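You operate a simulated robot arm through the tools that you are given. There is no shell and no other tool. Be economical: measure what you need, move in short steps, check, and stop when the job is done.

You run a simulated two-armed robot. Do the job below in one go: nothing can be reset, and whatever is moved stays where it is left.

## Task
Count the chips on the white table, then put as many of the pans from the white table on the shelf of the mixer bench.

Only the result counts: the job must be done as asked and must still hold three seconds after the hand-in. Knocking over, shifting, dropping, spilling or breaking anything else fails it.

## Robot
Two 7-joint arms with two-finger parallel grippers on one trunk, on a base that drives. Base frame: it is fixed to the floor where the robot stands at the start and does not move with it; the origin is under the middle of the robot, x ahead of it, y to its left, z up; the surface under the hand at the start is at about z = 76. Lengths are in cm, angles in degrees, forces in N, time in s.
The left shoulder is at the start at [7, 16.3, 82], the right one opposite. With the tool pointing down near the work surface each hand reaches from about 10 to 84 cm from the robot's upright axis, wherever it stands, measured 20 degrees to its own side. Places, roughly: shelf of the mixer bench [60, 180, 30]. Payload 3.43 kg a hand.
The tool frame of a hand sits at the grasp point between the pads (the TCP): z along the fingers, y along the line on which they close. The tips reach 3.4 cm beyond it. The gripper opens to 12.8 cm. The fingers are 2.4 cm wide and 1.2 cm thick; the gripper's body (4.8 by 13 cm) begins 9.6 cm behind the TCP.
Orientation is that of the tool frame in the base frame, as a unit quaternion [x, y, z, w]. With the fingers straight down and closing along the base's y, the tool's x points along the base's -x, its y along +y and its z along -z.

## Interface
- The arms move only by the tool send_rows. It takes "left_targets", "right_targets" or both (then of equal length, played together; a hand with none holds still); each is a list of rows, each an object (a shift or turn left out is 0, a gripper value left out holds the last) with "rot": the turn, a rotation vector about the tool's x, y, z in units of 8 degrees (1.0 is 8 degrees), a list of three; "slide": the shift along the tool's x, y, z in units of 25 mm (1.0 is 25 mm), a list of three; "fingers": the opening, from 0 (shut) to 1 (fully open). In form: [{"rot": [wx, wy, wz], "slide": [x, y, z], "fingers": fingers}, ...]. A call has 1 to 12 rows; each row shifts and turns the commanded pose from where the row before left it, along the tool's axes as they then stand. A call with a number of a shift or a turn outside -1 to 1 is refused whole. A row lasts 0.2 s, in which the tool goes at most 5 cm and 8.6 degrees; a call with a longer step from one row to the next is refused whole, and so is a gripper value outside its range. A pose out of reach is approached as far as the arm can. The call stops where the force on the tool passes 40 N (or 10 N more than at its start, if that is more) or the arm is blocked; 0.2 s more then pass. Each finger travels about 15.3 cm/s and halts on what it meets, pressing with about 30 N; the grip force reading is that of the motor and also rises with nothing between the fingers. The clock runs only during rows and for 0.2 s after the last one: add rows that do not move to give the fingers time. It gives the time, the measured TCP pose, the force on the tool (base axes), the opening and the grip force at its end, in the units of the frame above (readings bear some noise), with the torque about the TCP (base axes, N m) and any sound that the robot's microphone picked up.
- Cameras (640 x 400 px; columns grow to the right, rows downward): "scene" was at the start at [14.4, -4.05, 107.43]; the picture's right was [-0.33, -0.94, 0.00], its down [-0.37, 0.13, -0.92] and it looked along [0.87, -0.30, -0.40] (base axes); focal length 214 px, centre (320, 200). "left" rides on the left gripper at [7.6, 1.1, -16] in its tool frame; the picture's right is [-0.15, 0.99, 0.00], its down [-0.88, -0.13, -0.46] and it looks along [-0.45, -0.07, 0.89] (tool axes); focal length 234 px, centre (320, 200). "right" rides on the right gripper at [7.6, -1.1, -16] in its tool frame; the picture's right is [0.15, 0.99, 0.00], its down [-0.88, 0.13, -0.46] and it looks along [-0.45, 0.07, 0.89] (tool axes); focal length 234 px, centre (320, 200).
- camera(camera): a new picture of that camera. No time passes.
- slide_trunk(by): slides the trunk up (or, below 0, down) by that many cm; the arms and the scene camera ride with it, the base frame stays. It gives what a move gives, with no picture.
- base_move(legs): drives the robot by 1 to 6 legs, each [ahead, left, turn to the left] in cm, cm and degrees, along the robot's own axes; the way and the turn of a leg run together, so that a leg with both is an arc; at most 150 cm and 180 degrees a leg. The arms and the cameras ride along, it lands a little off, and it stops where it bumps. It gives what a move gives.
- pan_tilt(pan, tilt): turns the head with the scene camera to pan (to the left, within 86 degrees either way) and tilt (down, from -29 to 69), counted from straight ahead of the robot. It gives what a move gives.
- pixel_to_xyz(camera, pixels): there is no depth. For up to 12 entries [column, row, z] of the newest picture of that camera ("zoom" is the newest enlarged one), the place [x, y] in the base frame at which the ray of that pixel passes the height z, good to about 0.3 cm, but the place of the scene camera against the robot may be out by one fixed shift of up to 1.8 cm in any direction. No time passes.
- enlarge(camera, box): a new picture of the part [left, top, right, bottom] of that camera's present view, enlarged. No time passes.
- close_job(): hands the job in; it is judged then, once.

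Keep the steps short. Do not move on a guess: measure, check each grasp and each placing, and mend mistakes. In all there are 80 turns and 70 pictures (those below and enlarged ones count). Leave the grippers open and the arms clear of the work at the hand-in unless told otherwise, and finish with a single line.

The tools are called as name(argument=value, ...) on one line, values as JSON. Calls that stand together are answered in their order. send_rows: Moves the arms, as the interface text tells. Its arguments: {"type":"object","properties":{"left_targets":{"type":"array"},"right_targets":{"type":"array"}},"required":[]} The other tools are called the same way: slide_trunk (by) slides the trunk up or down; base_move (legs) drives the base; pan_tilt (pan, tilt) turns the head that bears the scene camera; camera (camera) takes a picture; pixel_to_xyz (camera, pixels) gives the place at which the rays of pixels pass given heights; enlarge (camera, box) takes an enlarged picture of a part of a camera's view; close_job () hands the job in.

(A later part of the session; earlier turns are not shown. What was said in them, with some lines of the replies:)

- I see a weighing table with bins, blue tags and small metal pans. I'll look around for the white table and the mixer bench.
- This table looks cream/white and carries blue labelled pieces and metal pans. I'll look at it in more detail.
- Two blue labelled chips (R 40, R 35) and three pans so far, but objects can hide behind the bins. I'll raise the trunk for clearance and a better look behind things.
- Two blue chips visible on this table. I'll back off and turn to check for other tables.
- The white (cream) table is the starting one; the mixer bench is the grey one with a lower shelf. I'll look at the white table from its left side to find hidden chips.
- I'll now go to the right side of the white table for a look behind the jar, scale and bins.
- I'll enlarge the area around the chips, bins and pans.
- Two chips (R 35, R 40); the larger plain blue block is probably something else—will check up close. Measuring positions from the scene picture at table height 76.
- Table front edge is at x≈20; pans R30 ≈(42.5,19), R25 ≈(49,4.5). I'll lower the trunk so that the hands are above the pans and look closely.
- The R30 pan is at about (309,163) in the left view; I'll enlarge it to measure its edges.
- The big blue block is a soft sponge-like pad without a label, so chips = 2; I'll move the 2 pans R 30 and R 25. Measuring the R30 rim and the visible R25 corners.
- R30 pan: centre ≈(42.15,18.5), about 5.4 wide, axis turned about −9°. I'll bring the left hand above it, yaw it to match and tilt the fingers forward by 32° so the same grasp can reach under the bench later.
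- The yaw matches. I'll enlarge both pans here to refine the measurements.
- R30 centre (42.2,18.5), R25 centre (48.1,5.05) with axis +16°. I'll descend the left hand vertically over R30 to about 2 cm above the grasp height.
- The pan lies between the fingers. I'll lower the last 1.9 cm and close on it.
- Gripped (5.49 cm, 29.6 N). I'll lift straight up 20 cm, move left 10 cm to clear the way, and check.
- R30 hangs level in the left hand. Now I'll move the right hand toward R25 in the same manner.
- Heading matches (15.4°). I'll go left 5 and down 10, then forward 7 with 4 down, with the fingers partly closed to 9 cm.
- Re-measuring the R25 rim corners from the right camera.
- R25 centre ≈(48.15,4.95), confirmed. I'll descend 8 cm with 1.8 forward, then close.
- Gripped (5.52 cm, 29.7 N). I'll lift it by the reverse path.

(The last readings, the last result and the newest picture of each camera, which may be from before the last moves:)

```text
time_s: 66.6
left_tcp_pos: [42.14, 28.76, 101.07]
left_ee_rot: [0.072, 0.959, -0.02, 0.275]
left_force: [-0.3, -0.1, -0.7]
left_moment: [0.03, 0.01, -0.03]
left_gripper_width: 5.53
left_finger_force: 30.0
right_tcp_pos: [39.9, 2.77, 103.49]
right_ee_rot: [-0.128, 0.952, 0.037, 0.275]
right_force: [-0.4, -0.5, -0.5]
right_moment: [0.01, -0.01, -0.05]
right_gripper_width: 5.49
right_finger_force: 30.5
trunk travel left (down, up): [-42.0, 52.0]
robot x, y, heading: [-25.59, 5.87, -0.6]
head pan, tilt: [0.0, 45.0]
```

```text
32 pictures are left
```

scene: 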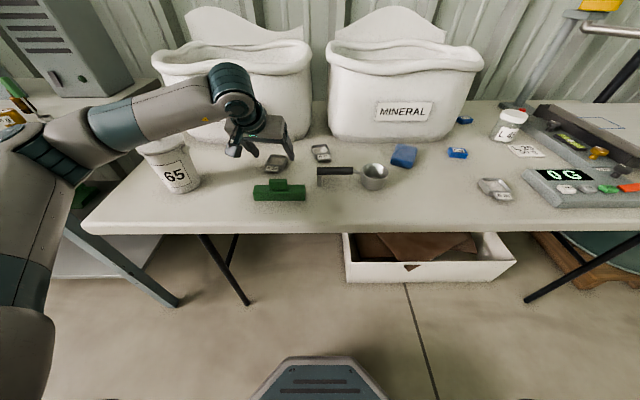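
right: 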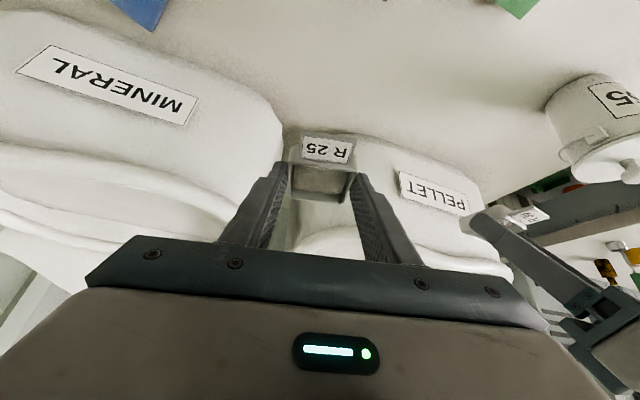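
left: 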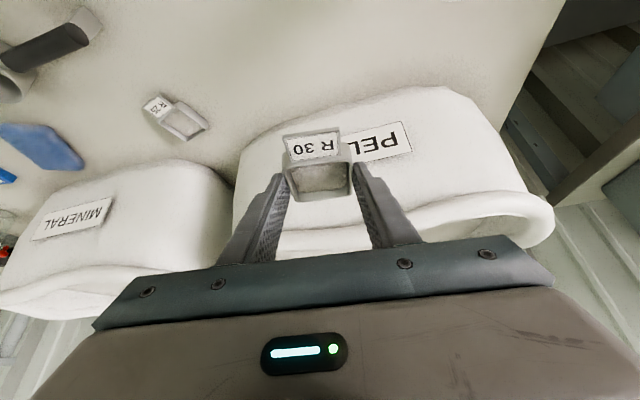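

Both pans are held. I'll back off 65 cm and slide left to stand in front of the mixer bench, then look.

base_move(legs=[[-65, 0, 0], [0, 140, 0]])

pan_tilt(pan=0, tilt=25)

camera(camera="scene")

```text
time_s: 76.8
left_tcp_pos: [-26.56, 172.49, 100.9]
left_ee_rot: [0.054, 0.96, -0.015, 0.275]
left_force: [0.2, -0.4, -1.1]
left_moment: [0.02, -0.02, 0.01]
left_gripper_width: 5.52
left_finger_force: 30.1
right_tcp_pos: [-27.73, 146.71, 103.46]
right_ee_rot: [-0.147, 0.95, 0.042, 0.273]
right_force: [0.1, -1.0, -1.0]
right_moment: [-0.03, -0.01, -0.01]
right_gripper_width: 5.47
right_finger_force: 29.6
trunk travel left (down, up): [-42.0, 52.0]
robot x, y, heading: [-93.42, 147.19, 1.7]
head pan, tilt: [0.0, 45.0]
```

```text
time_s: 77.7
left_tcp_pos: [-26.58, 172.55, 101.05]
left_ee_rot: [0.054, 0.96, -0.015, 0.275]
left_force: [0.2, -0.2, -0.9]
left_moment: [0.01, 0.01, -0.04]
left_gripper_width: 5.49
left_finger_force: 30.5
right_tcp_pos: [-27.73, 146.57, 103.49]
right_ee_rot: [-0.147, 0.95, 0.042, 0.272]
right_force: [-1.0, -0.3, -0.3]
right_moment: [-0.01, 0.03, 0.01]
right_gripper_width: 5.48
right_finger_force: 30.4
trunk travel left (down, up): [-42.0, 52.0]
robot x, y, heading: [-93.17, 147.07, 2.0]
head pan, tilt: [0.0, 25.0]
```

```text
31 pictures are left
```

scene: 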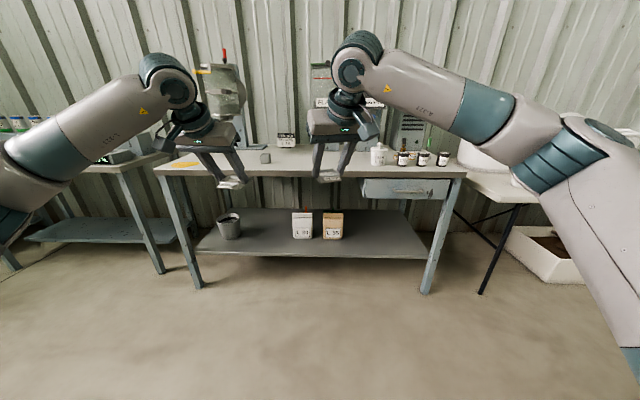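

The shelf: bucket at (229,228), bags at (303,225) and (333,225); free areas between bucket and bags and right of the bags. Measuring the geometry.

pixel_to_xyz(camera="scene", pixels=[[197, 250, 30], [265, 251, 30], [320, 255, 30], [425, 258, 30], [229, 238, 30], [303, 238, 30], [333, 238, 30], [370, 212, 30], [250, 212, 30], [320, 177, 76], [160, 173, 76], [465, 178, 76]])

enlarge(camera="scene", box=[180, 150, 480, 300])

```text
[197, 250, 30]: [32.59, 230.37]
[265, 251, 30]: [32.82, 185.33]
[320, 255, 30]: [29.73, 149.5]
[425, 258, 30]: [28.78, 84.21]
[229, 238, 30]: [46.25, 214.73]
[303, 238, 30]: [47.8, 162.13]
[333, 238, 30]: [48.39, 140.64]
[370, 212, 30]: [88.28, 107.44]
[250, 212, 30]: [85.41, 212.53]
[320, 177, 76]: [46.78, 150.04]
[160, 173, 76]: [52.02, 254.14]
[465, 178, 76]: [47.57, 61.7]
```

```text
2.13 times, centred on (330, 225) of scene
```

zoom: 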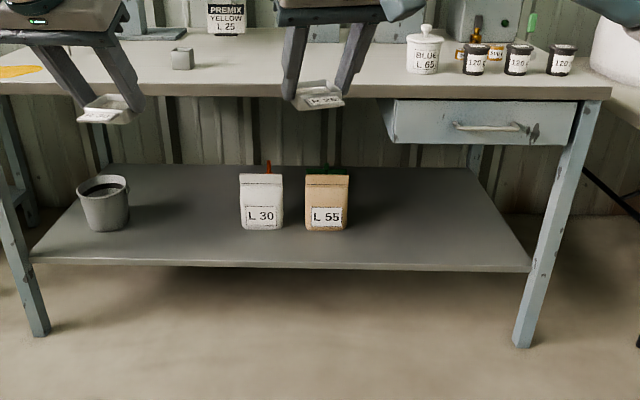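

pixel_to_xyz(camera="scene", pixels=[[425.6, 293.9, 0], [197.8, 288.3, 0], [320, 177, 82], [320, 177, 85], [160, 173, 85], [465, 178, 85], [364, 186, 82], [447, 199, 70], [303, 239, 30], [333, 239, 30], [229, 240, 30]])

```text
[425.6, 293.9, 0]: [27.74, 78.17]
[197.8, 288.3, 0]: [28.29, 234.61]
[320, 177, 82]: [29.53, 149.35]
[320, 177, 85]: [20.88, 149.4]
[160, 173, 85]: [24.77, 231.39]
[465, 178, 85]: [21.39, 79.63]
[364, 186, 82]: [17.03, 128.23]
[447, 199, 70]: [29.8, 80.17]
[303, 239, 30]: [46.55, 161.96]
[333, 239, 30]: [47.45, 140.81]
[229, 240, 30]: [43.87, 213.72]
```

Front legs at x≈28 (y 78–235), shelf front edge x≈31, bench top ≈z 83. Free shelf strip y≈172–203 between bag (y≈162) and bucket (y≈214). I'll lower the trunk 40 cm while clear of everything.

slide_trunk(by=-40)

send_rows(left_targets=[{"slide": [0.424, 0, 0.679]}, {"slide": [0.424, 0, 0.679]}, {"slide": [0.424, 0, 0.679]}, {"slide": [0.424, 0, 0.679]}, {"slide": [0.424, 0, 0.679]}, {"slide": [0.424, 0, 0.679]}, {"slide": [0.424, 0, 0.679]}, {"slide": [0.424, 0, 0.679]}], right_targets=[{"rot": [0.53, 0, 0.84]}, {"rot": [0.53, 0, 0.84]}, {"slide": [0.848, 0, -0.53]}, {"slide": [0.848, 0, -0.53]}, {"slide": [0.848, 0, -0.53]}, {"slide": [0.848, 0, -0.53]}, {"slide": [0.848, 0, -0.53]}, {"slide": [0, 0, 0]}])

camera(camera="scene")

camera(camera="left")

```text
time_s: 81.5
left_tcp_pos: [-26.59, 172.53, 61.05]
left_ee_rot: [0.053, 0.96, -0.014, 0.275]
left_force: [-0.2, 0.2, -0.4]
left_moment: [0.01, -0.03, 0.02]
left_gripper_width: 5.5
left_finger_force: 30.2
right_tcp_pos: [-27.7, 146.6, 63.36]
right_ee_rot: [-0.147, 0.95, 0.043, 0.272]
right_force: [0.6, 0.5, -0.6]
right_moment: [-0.01, -0.02, 0.03]
right_gripper_width: 5.52
right_finger_force: 30.2
trunk travel left (down, up): [-2.0, 92.0]
robot x, y, heading: [-93.54, 147.15, 1.3]
head pan, tilt: [0.0, 25.0]
```

```text
time_s: 83.3
left_tcp_pos: [-26.35, 172.56, 44.87]
left_ee_rot: [0.053, 0.959, -0.015, 0.277]
left_force: [0.1, -0.1, -0.6]
left_moment: [0.02, 0.02, 0.0]
left_gripper_width: 5.51
left_finger_force: 29.3
right_tcp_pos: [-40.45, 146.07, 63.41]
right_ee_rot: [-0.014, 0.961, 0.003, 0.276]
right_force: [-0.3, 0.5, 0.0]
right_moment: [-0.01, 0.05, 0.0]
right_gripper_width: 5.52
right_finger_force: 29.5
trunk travel left (down, up): [-2.0, 92.0]
robot x, y, heading: [-93.5, 147.19, 1.5]
head pan, tilt: [0.0, 25.0]
```

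```text
29 pictures are left
```

scene: 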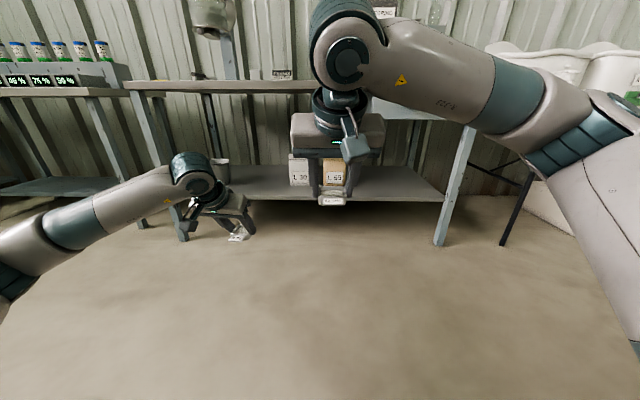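

```text
28 pictures are left
```

left: 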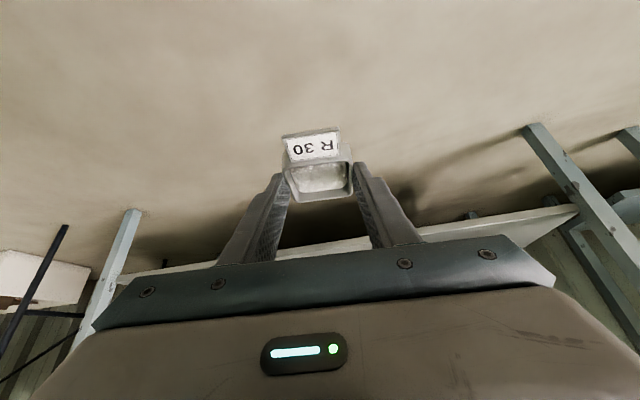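

Both pans fine. I'll measure the shelf edge again from this lower view and shift left ~21 and ahead 45, staying in front of the bench.

pixel_to_xyz(camera="scene", pixels=[[420, 200, 30], [420, 196, 30], [260, 195, 30], [439, 245, 0], [183, 238, 0], [300, 186, 30], [333, 186, 30]])

base_move(legs=[[0, 21, -1.5], [45, 0, 0]])

pan_tilt(pan=20, tilt=35)

camera(camera="scene")

camera(camera="left")

```text
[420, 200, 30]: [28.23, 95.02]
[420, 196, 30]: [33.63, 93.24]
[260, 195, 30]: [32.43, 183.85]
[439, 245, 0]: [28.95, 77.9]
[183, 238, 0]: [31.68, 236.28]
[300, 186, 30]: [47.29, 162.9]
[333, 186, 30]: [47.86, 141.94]
```

```text
time_s: 87.2
left_tcp_pos: [18.13, 190.78, 44.85]
left_ee_rot: [0.071, 0.958, -0.02, 0.276]
left_force: [0.0, 0.7, -1.1]
left_moment: [0.03, 0.03, -0.01]
left_gripper_width: 5.5
left_finger_force: 29.9
right_tcp_pos: [3.49, 164.81, 63.41]
right_ee_rot: [0.003, 0.961, -0.002, 0.276]
right_force: [-0.3, -0.4, 0.1]
right_moment: [-0.01, 0.01, -0.02]
right_gripper_width: 5.48
right_finger_force: 30.1
trunk travel left (down, up): [-2.0, 92.0]
robot x, y, heading: [-49.86, 167.51, -0.3]
head pan, tilt: [0.0, 25.0]
```

```text
time_s: 88.0
left_tcp_pos: [18.24, 190.88, 44.86]
left_ee_rot: [0.07, 0.959, -0.021, 0.275]
left_force: [-0.1, -0.4, -0.1]
left_moment: [0.01, 0.02, -0.02]
left_gripper_width: 5.51
left_finger_force: 30.2
right_tcp_pos: [3.47, 164.83, 63.44]
right_ee_rot: [0.003, 0.961, -0.002, 0.276]
right_force: [-0.5, 1.2, -0.8]
right_moment: [0.03, 0.03, 0.04]
right_gripper_width: 5.49
right_finger_force: 30.1
trunk travel left (down, up): [-2.0, 92.0]
robot x, y, heading: [-49.58, 167.44, -0.1]
head pan, tilt: [20.0, 35.0]
```

```text
27 pictures are left
```

scene: 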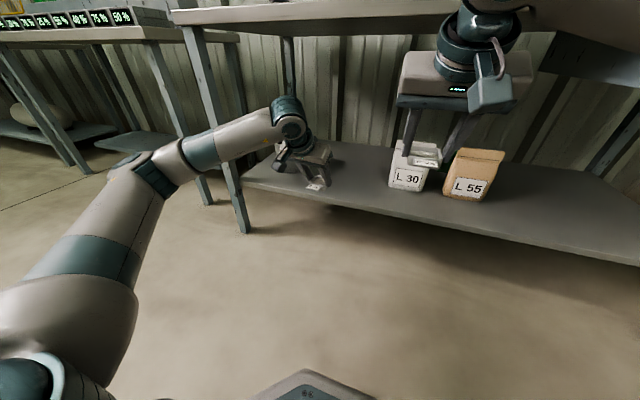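

```text
26 pictures are left
```

left: 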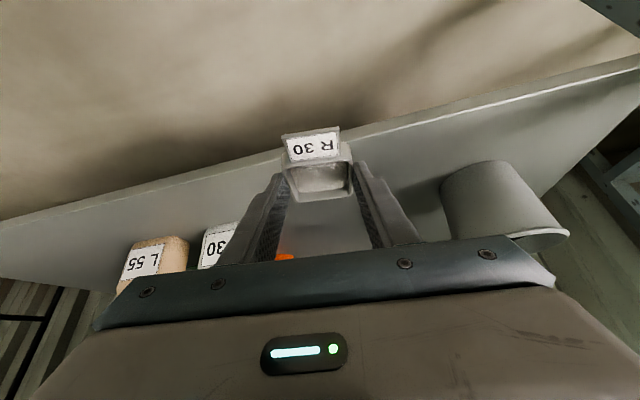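

The left camera sees the shelf. I'll measure the front edge, bucket base and bag base with it.

pixel_to_xyz(camera="left", pixels=[[100, 205, 30], [200, 180, 30], [450, 113, 30], [600, 75, 30], [445, 185, 30], [480, 163, 30], [515, 167, 30], [207, 232, 30], [236, 224, 30], [133, 242, 30]])

```text
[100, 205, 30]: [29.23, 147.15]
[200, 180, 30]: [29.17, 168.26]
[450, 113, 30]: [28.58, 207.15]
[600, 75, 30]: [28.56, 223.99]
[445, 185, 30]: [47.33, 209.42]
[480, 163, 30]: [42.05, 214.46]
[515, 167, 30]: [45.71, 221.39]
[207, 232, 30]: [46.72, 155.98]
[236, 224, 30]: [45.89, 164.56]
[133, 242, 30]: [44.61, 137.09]
```

Shelf front edge x≈29; bucket from y≥208, bag up to y≈167. The pan at y≈190.7 is clear. I'll drive ahead 18 cm so the pan comes to x≈38 over the shelf.

base_move(legs=[[18, 0, 0]])

camera(camera="scene")

camera(camera="left")

```text
time_s: 89.5
left_tcp_pos: [36.18, 190.47, 44.89]
left_ee_rot: [0.071, 0.958, -0.021, 0.276]
left_force: [0.8, -0.2, -0.5]
left_moment: [0.0, 0.02, -0.02]
left_gripper_width: 5.48
left_finger_force: 30.7
right_tcp_pos: [21.33, 164.56, 63.4]
right_ee_rot: [0.003, 0.961, -0.002, 0.275]
right_force: [-0.1, -0.1, -1.7]
right_moment: [0.01, -0.02, 0.01]
right_gripper_width: 5.5
right_finger_force: 29.8
trunk travel left (down, up): [-2.0, 92.0]
robot x, y, heading: [-31.79, 167.88, -0.3]
head pan, tilt: [20.0, 35.0]
```

```text
25 pictures are left
```

scene: 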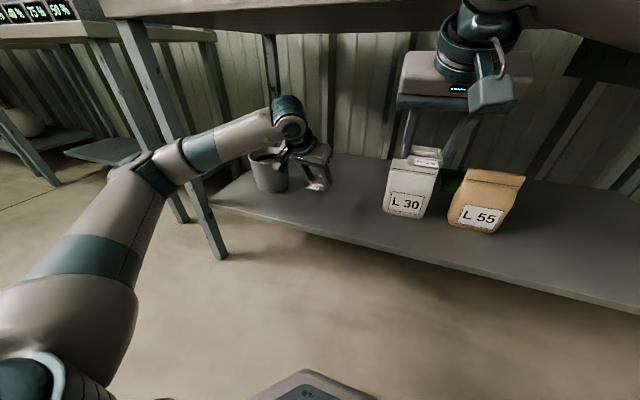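

```text
24 pictures are left
```

left: 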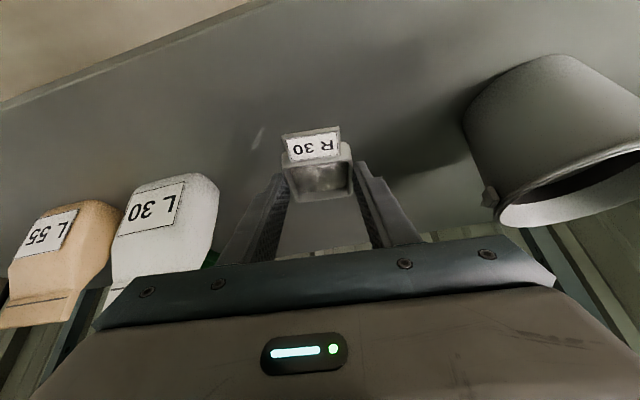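

Well placed over the free shelf. I'll lower 9.5 cm.

send_rows(left_targets=[{"slide": [0.424, 0, 0.679]}, {"slide": [0.424, 0, 0.679]}, {"slide": [0.424, 0, 0.679]}, {"slide": [0.424, 0, 0.679]}, {"slide": [0.318, 0, 0.509]}, {}])

camera(camera="left")

```text
time_s: 91.0
left_tcp_pos: [36.19, 190.52, 35.27]
left_ee_rot: [0.072, 0.958, -0.021, 0.277]
left_force: [-0.5, 0.0, 0.2]
left_moment: [0.03, 0.03, -0.01]
left_gripper_width: 5.49
left_finger_force: 30.1
right_tcp_pos: [21.36, 164.59, 63.4]
right_ee_rot: [0.004, 0.961, -0.001, 0.276]
right_force: [-0.2, -0.6, -0.7]
right_moment: [0.0, 0.01, -0.02]
right_gripper_width: 5.48
right_finger_force: 30.2
trunk travel left (down, up): [-2.0, 92.0]
robot x, y, heading: [-31.97, 167.58, -0.8]
head pan, tilt: [20.0, 35.0]
```

```text
23 pictures are left
```

left: 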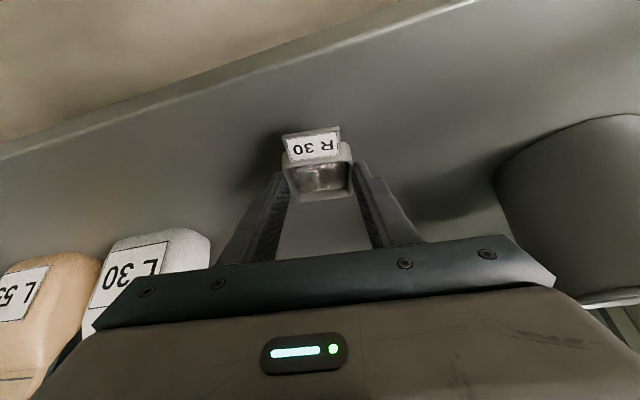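

Lowering another 0.9 cm, watching the force.

send_rows(left_targets=[{"slide": [0.095, 0, 0.153]}, {"slide": [0.095, 0, 0.153]}, {}])

```text
time_s: 91.8
left_tcp_pos: [36.27, 190.64, 34.46]
left_ee_rot: [0.072, 0.959, -0.02, 0.275]
left_force: [0.6, -0.4, -0.9]
left_moment: [0.03, 0.0, 0.03]
left_gripper_width: 5.49
left_finger_force: 29.5
right_tcp_pos: [21.35, 164.58, 63.54]
right_ee_rot: [0.004, 0.961, -0.002, 0.275]
right_force: [-0.6, 0.2, -0.3]
right_moment: [0.03, 0.0, -0.01]
right_gripper_width: 5.53
right_finger_force: 30.2
trunk travel left (down, up): [-2.0, 92.0]
robot x, y, heading: [-31.83, 167.25, -0.6]
head pan, tilt: [20.0, 35.0]
```

No contact yet; lower in 0.2 cm steps.

send_rows(left_targets=[{"slide": [0.042, 0, 0.068]}, {"slide": [0.042, 0, 0.068]}, {}])

```text
time_s: 92.5
left_tcp_pos: [36.23, 190.56, 34.16]
left_ee_rot: [0.071, 0.958, -0.02, 0.276]
left_force: [0.5, 0.4, -1.4]
left_moment: [0.03, 0.02, -0.03]
left_gripper_width: 5.5
left_finger_force: 29.5
right_tcp_pos: [21.4, 164.67, 63.41]
right_ee_rot: [0.004, 0.961, -0.002, 0.275]
right_force: [0.1, -1.0, -0.6]
right_moment: [-0.01, 0.03, 0.01]
right_gripper_width: 5.49
right_finger_force: 29.7
trunk travel left (down, up): [-2.0, 92.0]
robot x, y, heading: [-31.55, 167.51, -0.6]
head pan, tilt: [20.0, 35.0]
```

send_rows(left_targets=[{"slide": [0.042, 0, 0.068]}, {"slide": [0.042, 0, 0.068]}, {}])

camera(camera="left")

```text
time_s: 93.3
left_tcp_pos: [36.23, 190.43, 33.92]
left_ee_rot: [0.071, 0.958, -0.02, 0.277]
left_force: [-0.7, -0.1, 15.2]
left_moment: [0.05, 0.23, 0.0]
left_gripper_width: 5.5
left_finger_force: 29.5
right_tcp_pos: [21.34, 164.59, 63.6]
right_ee_rot: [0.004, 0.961, -0.001, 0.276]
right_force: [0.0, -0.1, -0.3]
right_moment: [-0.02, 0.02, 0.01]
right_gripper_width: 5.51
right_finger_force: 29.9
trunk travel left (down, up): [-2.0, 92.0]
robot x, y, heading: [-31.79, 167.2, -0.4]
head pan, tilt: [20.0, 35.0]
```

```text
22 pictures are left
```

left: 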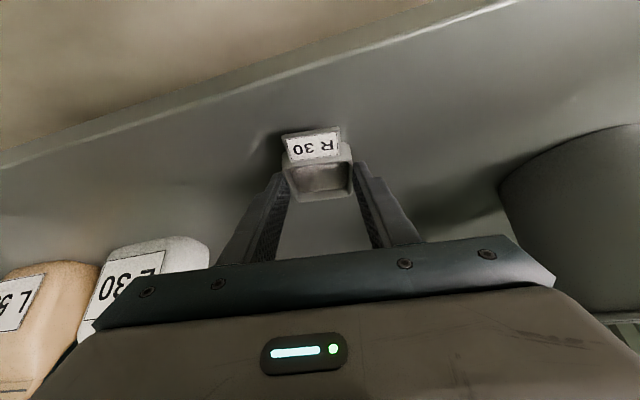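

Contact at 15 N: the pan is on the shelf. Open and retreat upward.

send_rows(left_targets=[{"fingers": 0.46}, {"fingers": 0.6}, {"fingers": 0.65}, {}, {"slide": [-0.2, 0, -0.32]}, {"slide": [-0.424, 0, -0.679]}, {"slide": [-0.424, 0, -0.679]}, {"slide": [-0.424, 0, -0.679]}, {"slide": [-0.424, 0, -0.679]}])

camera(camera="left")

```text
time_s: 95.3
left_tcp_pos: [36.18, 190.63, 42.57]
left_ee_rot: [0.072, 0.958, -0.021, 0.276]
left_force: [0.7, 0.4, -0.8]
left_moment: [-0.02, -0.03, 0.01]
left_gripper_width: 8.31
left_finger_force: 0.0
right_tcp_pos: [21.38, 164.65, 63.49]
right_ee_rot: [0.004, 0.961, -0.002, 0.276]
right_force: [-1.0, 0.6, 0.1]
right_moment: [0.01, -0.01, 0.01]
right_gripper_width: 5.53
right_finger_force: 30.3
trunk travel left (down, up): [-2.0, 92.0]
robot x, y, heading: [-31.63, 167.91, -0.4]
head pan, tilt: [20.0, 35.0]
```

```text
21 pictures are left
```

left: 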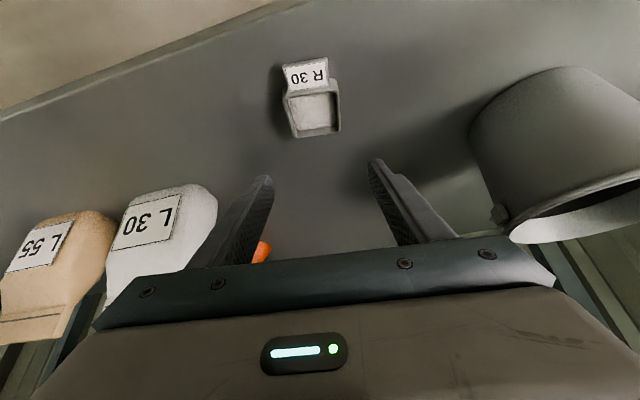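

R30 stands on the shelf. Next: back off 20 cm, shift left 12 cm, retract the left hand and bring the right hand forward and down to carrying height.

base_move(legs=[[-22, 0, 0], [0, 12, 0]])

send_rows(left_targets=[{"slide": [0.68, 0, -0.424]}, {"slide": [0.68, 0, -0.424]}, {"slide": [0.68, 0, -0.424]}, {"slide": [0.68, 0, -0.424]}, {"slide": [0.68, 0, -0.424]}, {"slide": [0.68, 0, -0.424]}, {"slide": [0.68, 0, -0.424]}, {"slide": [0.68, 0, -0.424]}, {"slide": [0.68, 0, -0.424]}, {"slide": [0.68, 0, -0.424]}], right_targets=[{"slide": [-0.021, 0, 0.91]}, {"slide": [-0.021, 0, 0.91]}, {"slide": [-0.021, 0, 0.91]}, {"slide": [-0.021, 0, 0.91]}, {"slide": [-0.021, 0, 0.91]}, {"slide": [-0.021, 0, 0.91]}, {"slide": [-0.021, 0, 0.91]}, {"slide": [-0.021, 0, 0.91]}, {"slide": [-0.021, 0, 0.91]}, {"slide": [-0.021, 0, 0.91]}])

camera(camera="right")

camera(camera="scene")

```text
time_s: 97.9
left_tcp_pos: [14.5, 202.71, 42.56]
left_ee_rot: [0.071, 0.958, -0.02, 0.276]
left_force: [0.7, -0.5, 0.9]
left_moment: [0.02, 0.02, -0.03]
left_gripper_width: 8.3
left_finger_force: 0.1
right_tcp_pos: [-0.32, 176.87, 63.54]
right_ee_rot: [0.004, 0.961, -0.002, 0.275]
right_force: [-1.1, -0.5, 0.6]
right_moment: [-0.02, 0.01, -0.02]
right_gripper_width: 5.53
right_finger_force: 30.2
trunk travel left (down, up): [-2.0, 92.0]
robot x, y, heading: [-53.11, 179.69, -0.4]
head pan, tilt: [20.0, 35.0]
```

```text
time_s: 100.1
left_tcp_pos: [-4.2, 205.84, 42.97]
left_ee_rot: [0.071, 0.959, -0.02, 0.275]
left_force: [-0.3, -0.4, 0.2]
left_moment: [-0.03, 0.01, -0.01]
left_gripper_width: 8.32
left_finger_force: 0.0
left hand out of reach, approached as far as the arm can: row 10
right_tcp_pos: [12.33, 176.79, 44.18]
right_ee_rot: [0.004, 0.961, -0.002, 0.276]
right_force: [0.4, 0.1, -0.2]
right_moment: [-0.01, 0.03, 0.01]
right_gripper_width: 5.52
right_finger_force: 30.2
trunk travel left (down, up): [-2.0, 92.0]
robot x, y, heading: [-52.91, 179.57, -0.7]
head pan, tilt: [20.0, 35.0]
```

```text
20 pictures are left
```

right: 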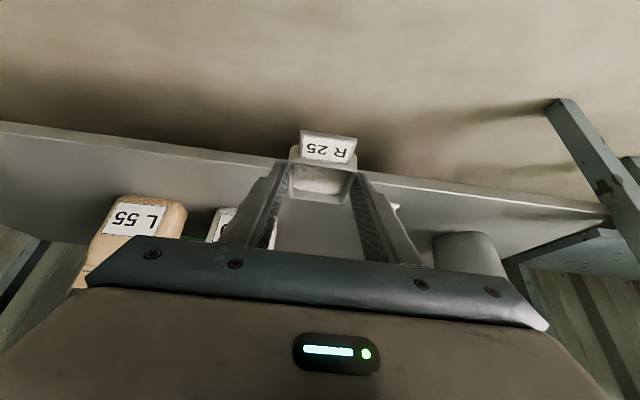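

```text
19 pictures are left
```

scene: 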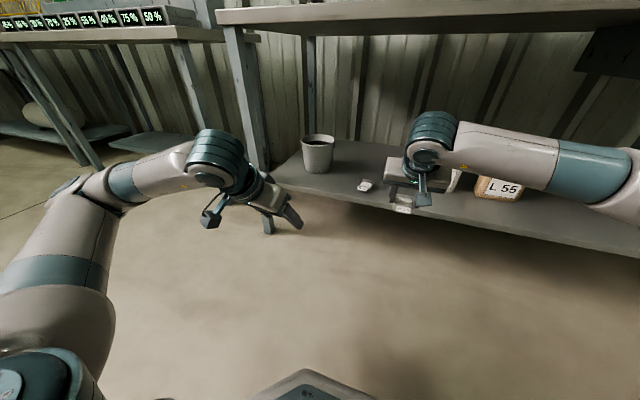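

Right hand pan at (14,176.8), in line with the gap. Drive ahead 23 cm and check.

base_move(legs=[[23, 0, 0]])

camera(camera="right")

```text
time_s: 101.8
left_tcp_pos: [19.11, 205.68, 42.88]
left_ee_rot: [0.071, 0.959, -0.021, 0.275]
left_force: [0.3, -0.3, -0.6]
left_moment: [0.02, 0.02, 0.02]
left_gripper_width: 8.32
left_finger_force: 0.1
right_tcp_pos: [35.62, 176.8, 44.4]
right_ee_rot: [0.003, 0.961, -0.002, 0.276]
right_force: [0.2, 0.1, -0.8]
right_moment: [0.02, 0.03, 0.01]
right_gripper_width: 5.49
right_finger_force: 30.1
trunk travel left (down, up): [-2.0, 92.0]
robot x, y, heading: [-29.69, 179.98, -0.5]
head pan, tilt: [20.0, 35.0]
```

```text
18 pictures are left
```

right: 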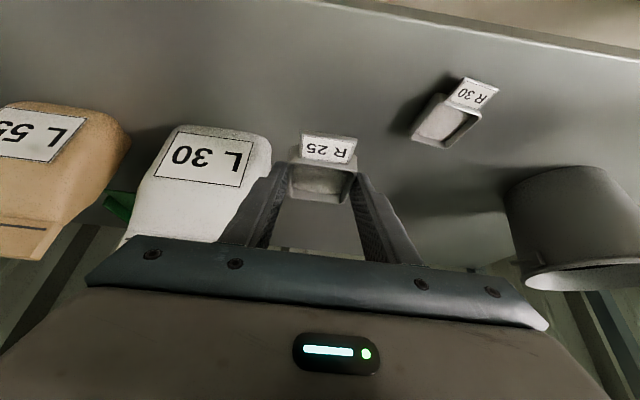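

Checking the bag's clearance to the right finger.

pixel_to_xyz(camera="right", pixels=[[262, 138, 30], [180, 126, 30], [271, 165, 35], [411, 138, 30], [445, 95, 30], [430, 95, 31.5]])

```text
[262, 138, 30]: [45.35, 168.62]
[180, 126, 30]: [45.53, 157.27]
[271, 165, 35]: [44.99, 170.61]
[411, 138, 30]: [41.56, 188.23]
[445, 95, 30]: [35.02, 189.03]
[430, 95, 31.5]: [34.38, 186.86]
```

Bag front is at x≈45, 6 cm beyond the fingers: clear. Lower 9.8 cm.

send_rows(right_targets=[{"slide": [0.424, 0, 0.679]}, {"slide": [0.424, 0, 0.679]}, {"slide": [0.424, 0, 0.679]}, {"slide": [0.424, 0, 0.679]}, {"slide": [0.382, 0, 0.611]}, {}, {"slide": [0.042, 0, 0.068]}, {}])

send_rows(right_targets=[{"slide": [0.042, 0, 0.068]}, {}])

```text
time_s: 103.6
left_tcp_pos: [19.02, 205.69, 43.0]
left_ee_rot: [0.071, 0.959, -0.02, 0.274]
left_force: [-0.2, -0.3, 0.4]
left_moment: [0.01, -0.01, 0.0]
left_gripper_width: 8.33
left_finger_force: 0.0
right_tcp_pos: [35.65, 176.64, 34.42]
right_ee_rot: [0.002, 0.961, -0.001, 0.276]
right_force: [0.9, 0.9, -0.2]
right_moment: [0.03, 0.0, -0.02]
right_gripper_width: 5.52
right_finger_force: 30.7
trunk travel left (down, up): [-2.0, 92.0]
robot x, y, heading: [-29.78, 179.38, -0.6]
head pan, tilt: [20.0, 35.0]
```

```text
time_s: 104.2
left_tcp_pos: [19.11, 205.71, 42.94]
left_ee_rot: [0.071, 0.959, -0.02, 0.274]
left_force: [-0.2, 1.2, 0.1]
left_moment: [0.02, -0.02, 0.01]
left_gripper_width: 8.31
left_finger_force: 0.1
right_tcp_pos: [35.57, 176.66, 34.08]
right_ee_rot: [0.002, 0.962, -0.002, 0.275]
right_force: [-0.2, 0.4, -0.7]
right_moment: [0.01, 0.02, 0.01]
right_gripper_width: 5.48
right_finger_force: 30.1
trunk travel left (down, up): [-2.0, 92.0]
robot x, y, heading: [-30.38, 179.51, -0.5]
head pan, tilt: [20.0, 35.0]
```

send_rows(right_targets=[{"slide": [0.042, 0, 0.068]}, {}])

```text
time_s: 104.8
left_tcp_pos: [19.11, 205.66, 43.05]
left_ee_rot: [0.071, 0.958, -0.021, 0.276]
left_force: [1.0, -0.2, -0.1]
left_moment: [0.02, -0.03, 0.01]
left_gripper_width: 8.34
left_finger_force: 0.1
right_tcp_pos: [35.74, 176.68, 34.1]
right_ee_rot: [0.003, 0.961, -0.001, 0.277]
right_force: [-0.4, -1.6, 8.7]
right_moment: [-0.04, 0.09, -0.01]
right_gripper_width: 5.48
right_finger_force: 30.0
trunk travel left (down, up): [-2.0, 92.0]
robot x, y, heading: [-30.67, 179.68, -0.2]
head pan, tilt: [20.0, 35.0]
```

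Contact at 8.7 N. Open and retreat upward.

send_rows(right_targets=[{"fingers": 0.46}, {"fingers": 0.6}, {"fingers": 0.65}, {}, {"slide": [-0.2, 0, -0.32]}, {"slide": [-0.424, 0, -0.679]}, {"slide": [-0.424, 0, -0.679]}, {"slide": [-0.424, 0, -0.679]}, {"slide": [-0.424, 0, -0.679]}])

camera(camera="right")

```text
time_s: 106.8
left_tcp_pos: [19.14, 205.68, 42.97]
left_ee_rot: [0.071, 0.959, -0.02, 0.274]
left_force: [0.4, 0.6, 0.3]
left_moment: [0.0, -0.03, 0.02]
left_gripper_width: 8.32
left_finger_force: 0.1
right_tcp_pos: [35.62, 176.62, 42.92]
right_ee_rot: [0.003, 0.961, -0.003, 0.275]
right_force: [0.0, -0.8, 0.6]
right_moment: [0.01, 0.01, -0.02]
right_gripper_width: 8.31
right_finger_force: 0.0
trunk travel left (down, up): [-2.0, 92.0]
robot x, y, heading: [-29.97, 179.44, -0.3]
head pan, tilt: [20.0, 35.0]
```

```text
17 pictures are left
```

right: 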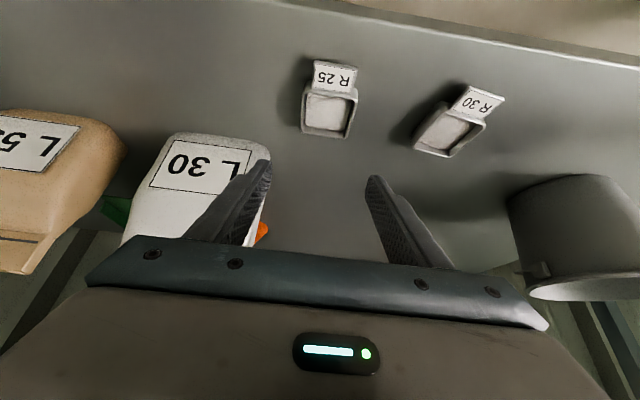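

Both pans stand level on the shelf. I'll back off, open the grippers, and do one final check of the white table for hidden chips (gap between the bins).

base_move(legs=[[-55, 0, 0]])

send_rows(left_targets=[{"fingers": 1}, {"fingers": 1}, {}], right_targets=[{"fingers": 1}, {"fingers": 1}, {}])

pan_tilt(pan=0, tilt=25)

camera(camera="scene")

slide_trunk(by=85)

base_move(legs=[[0, -150, 0], [0, -27, 0]])

pan_tilt(pan=0, tilt=35)

camera(camera="scene")

```text
time_s: 110.0
left_tcp_pos: [-36.24, 206.15, 42.93]
left_ee_rot: [0.07, 0.959, -0.021, 0.275]
left_force: [0.0, 0.0, 0.1]
left_moment: [-0.01, 0.0, 0.0]
left_gripper_width: 8.32
left_finger_force: 0.1
right_tcp_pos: [-19.5, 177.22, 42.93]
right_ee_rot: [0.002, 0.961, -0.002, 0.275]
right_force: [0.0, 0.3, 0.1]
right_moment: [0.0, -0.02, 0.0]
right_gripper_width: 8.33
right_finger_force: 0.1
trunk travel left (down, up): [-2.0, 92.0]
robot x, y, heading: [-84.99, 179.86, -0.3]
head pan, tilt: [20.0, 35.0]
```

```text
time_s: 110.8
left_tcp_pos: [-36.13, 206.25, 43.06]
left_ee_rot: [0.069, 0.959, -0.02, 0.274]
left_force: [-0.1, -0.6, 0.1]
left_moment: [0.01, -0.02, 0.01]
left_gripper_width: 12.77
left_finger_force: 0.1
right_tcp_pos: [-19.48, 177.27, 42.95]
right_ee_rot: [0.002, 0.961, -0.002, 0.276]
right_force: [0.0, -0.2, -0.3]
right_moment: [0.01, -0.01, 0.0]
right_gripper_width: 12.8
right_finger_force: 0.0
trunk travel left (down, up): [-2.0, 92.0]
robot x, y, heading: [-85.01, 179.66, -0.9]
head pan, tilt: [20.0, 35.0]
```

```text
time_s: 111.6
left_tcp_pos: [-36.06, 206.11, 42.93]
left_ee_rot: [0.069, 0.959, -0.019, 0.273]
left_force: [-0.4, 1.1, 0.4]
left_moment: [0.04, 0.01, 0.01]
left_gripper_width: 12.78
left_finger_force: 0.2
right_tcp_pos: [-19.62, 177.12, 42.85]
right_ee_rot: [0.003, 0.961, -0.002, 0.275]
right_force: [-0.3, -0.3, 0.1]
right_moment: [0.0, 0.02, -0.03]
right_gripper_width: 12.81
right_finger_force: 0.0
trunk travel left (down, up): [-2.0, 92.0]
robot x, y, heading: [-85.09, 180.26, -0.2]
head pan, tilt: [0.0, 25.0]
```

```text
16 pictures are left
```

scene: 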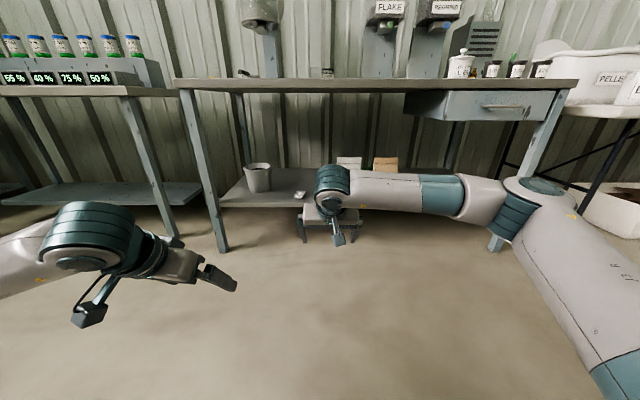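

```text
refused: 85 is not a number from -40 to 40
```

```text
time_s: 120.5
left_tcp_pos: [-38.92, 28.94, 42.97]
left_ee_rot: [0.085, 0.958, -0.024, 0.273]
left_force: [0.2, -0.3, 0.0]
left_moment: [-0.04, 0.0, 0.01]
left_gripper_width: 12.8
left_finger_force: 0.1
right_tcp_pos: [-23.25, -0.49, 42.94]
right_ee_rot: [0.017, 0.961, -0.006, 0.275]
right_force: [0.2, -0.3, 0.3]
right_moment: [-0.02, 0.02, -0.04]
right_gripper_width: 12.78
right_finger_force: 0.1
trunk travel left (down, up): [-2.0, 92.0]
robot x, y, heading: [-88.72, 4.38, -2.5]
head pan, tilt: [0.0, 25.0]
```

```text
time_s: 121.2
left_tcp_pos: [-38.92, 29.01, 43.15]
left_ee_rot: [0.085, 0.958, -0.024, 0.274]
left_force: [0.2, 0.2, -0.3]
left_moment: [0.01, -0.01, 0.01]
left_gripper_width: 12.79
left_finger_force: 0.1
right_tcp_pos: [-23.31, -0.68, 42.86]
right_ee_rot: [0.017, 0.961, -0.006, 0.276]
right_force: [0.9, -0.1, 0.8]
right_moment: [0.03, 0.0, 0.05]
right_gripper_width: 12.82
right_finger_force: 0.0
trunk travel left (down, up): [-2.0, 92.0]
robot x, y, heading: [-88.78, 4.47, -2.4]
head pan, tilt: [0.0, 35.0]
```

```text
15 pictures are left
```

scene: 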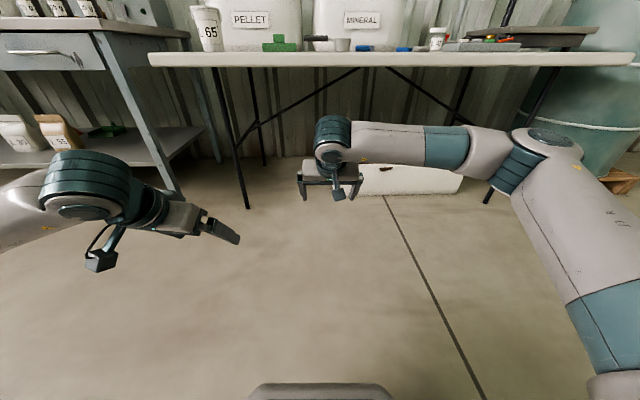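

Raise the trunk in steps and look down into the gap between the bins.

slide_trunk(by=40)

slide_trunk(by=40)

base_move(legs=[[40, 0, 2]])

camera(camera="scene")

enlarge(camera="scene", box=[180, 120, 500, 320])

```text
time_s: 125.1
left_tcp_pos: [-38.85, 28.98, 82.85]
left_ee_rot: [0.086, 0.958, -0.024, 0.274]
left_force: [-0.1, 0.6, 0.0]
left_moment: [0.01, 0.0, 0.02]
left_gripper_width: 12.76
left_finger_force: 0.1
right_tcp_pos: [-23.17, -0.52, 82.83]
right_ee_rot: [0.017, 0.961, -0.005, 0.276]
right_force: [-0.2, 0.7, -0.2]
right_moment: [0.0, 0.02, 0.0]
right_gripper_width: 12.8
right_finger_force: 0.1
trunk travel left (down, up): [-42.0, 52.0]
robot x, y, heading: [-88.82, 4.34, -2.2]
head pan, tilt: [0.0, 35.0]
```

```text
time_s: 128.9
left_tcp_pos: [-38.83, 28.95, 122.96]
left_ee_rot: [0.086, 0.958, -0.024, 0.274]
left_force: [0.0, -0.1, -0.3]
left_moment: [-0.02, 0.02, -0.02]
left_gripper_width: 12.81
left_finger_force: 0.0
right_tcp_pos: [-23.33, -0.64, 122.84]
right_ee_rot: [0.018, 0.961, -0.006, 0.276]
right_force: [0.1, 0.2, 0.2]
right_moment: [0.0, -0.01, 0.0]
right_gripper_width: 12.83
right_finger_force: 0.1
trunk travel left (down, up): [-82.0, 12.0]
robot x, y, heading: [-88.8, 4.37, -2.1]
head pan, tilt: [0.0, 35.0]
```

```text
time_s: 131.4
left_tcp_pos: [0.32, 30.18, 123.08]
left_ee_rot: [0.067, 0.959, -0.02, 0.275]
left_force: [0.1, -0.4, 0.0]
left_moment: [-0.02, 0.0, -0.02]
left_gripper_width: 12.79
left_finger_force: 0.1
right_tcp_pos: [17.05, 1.19, 123.05]
right_ee_rot: [-0.001, 0.961, 0.0, 0.277]
right_force: [0.2, -0.3, 0.5]
right_moment: [0.01, 0.02, 0.02]
right_gripper_width: 12.8
right_finger_force: 0.0
trunk travel left (down, up): [-82.0, 12.0]
robot x, y, heading: [-48.83, 3.87, 0.1]
head pan, tilt: [0.0, 35.0]
```

```text
14 pictures are left
```

scene: 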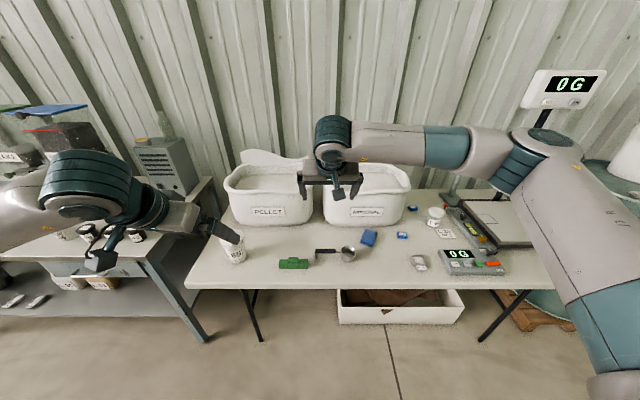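

```text
2.00 times, centred on (340, 220) of scene
```

zoom: 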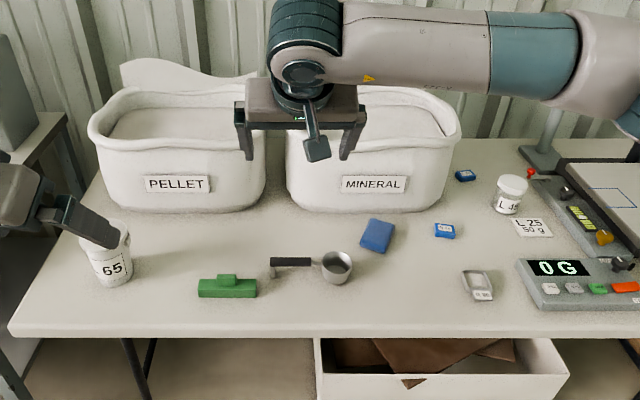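

Table otherwise undisturbed; the two pans show on the bench shelf. One right-hand picture for the gap between the bins.

camera(camera="right")

enlarge(camera="scene", box=[0, 260, 160, 330])

```text
12 pictures are left
```

right: 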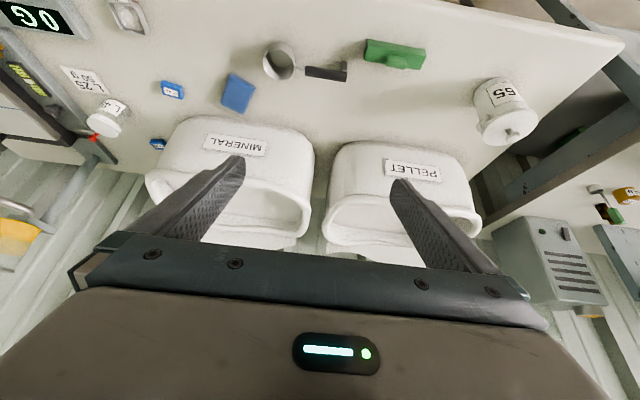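

```text
4.00 times, centred on (80, 295) of scene
```

zoom: 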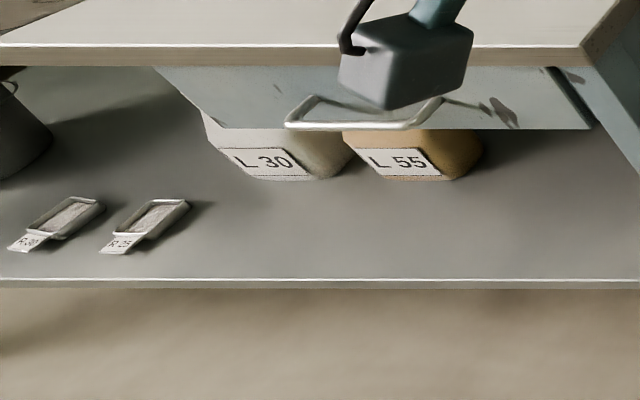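

Gap empty: 2 chips, and 2 pans stand on the shelf. Back off a bit, then hand in.

base_move(legs=[[-40, 0, 0]])

close_job()

```text
time_s: 133.9
left_tcp_pos: [-39.91, 29.78, 123.02]
left_ee_rot: [0.072, 0.959, -0.021, 0.274]
left_force: [-0.2, -0.3, 1.1]
left_moment: [-0.01, 0.02, -0.01]
left_gripper_width: 12.8
left_finger_force: 0.1
right_tcp_pos: [-23.55, 0.6, 122.81]
right_ee_rot: [0.003, 0.961, -0.002, 0.275]
right_force: [0.0, 0.2, 0.5]
right_moment: [-0.03, 0.02, 0.01]
right_gripper_width: 12.81
right_finger_force: 0.0
trunk travel left (down, up): [-82.0, 12.0]
robot x, y, heading: [-89.18, 3.78, -0.8]
head pan, tilt: [0.0, 35.0]
```

```text
The job is handed in.
```

I counted 2 chips on the white table (R 35 and R 40; I took the plain blue pad for a sponge and left it out), put 2 pans (R 30 and R 25) on the mixer bench shelf, and handed in the job.
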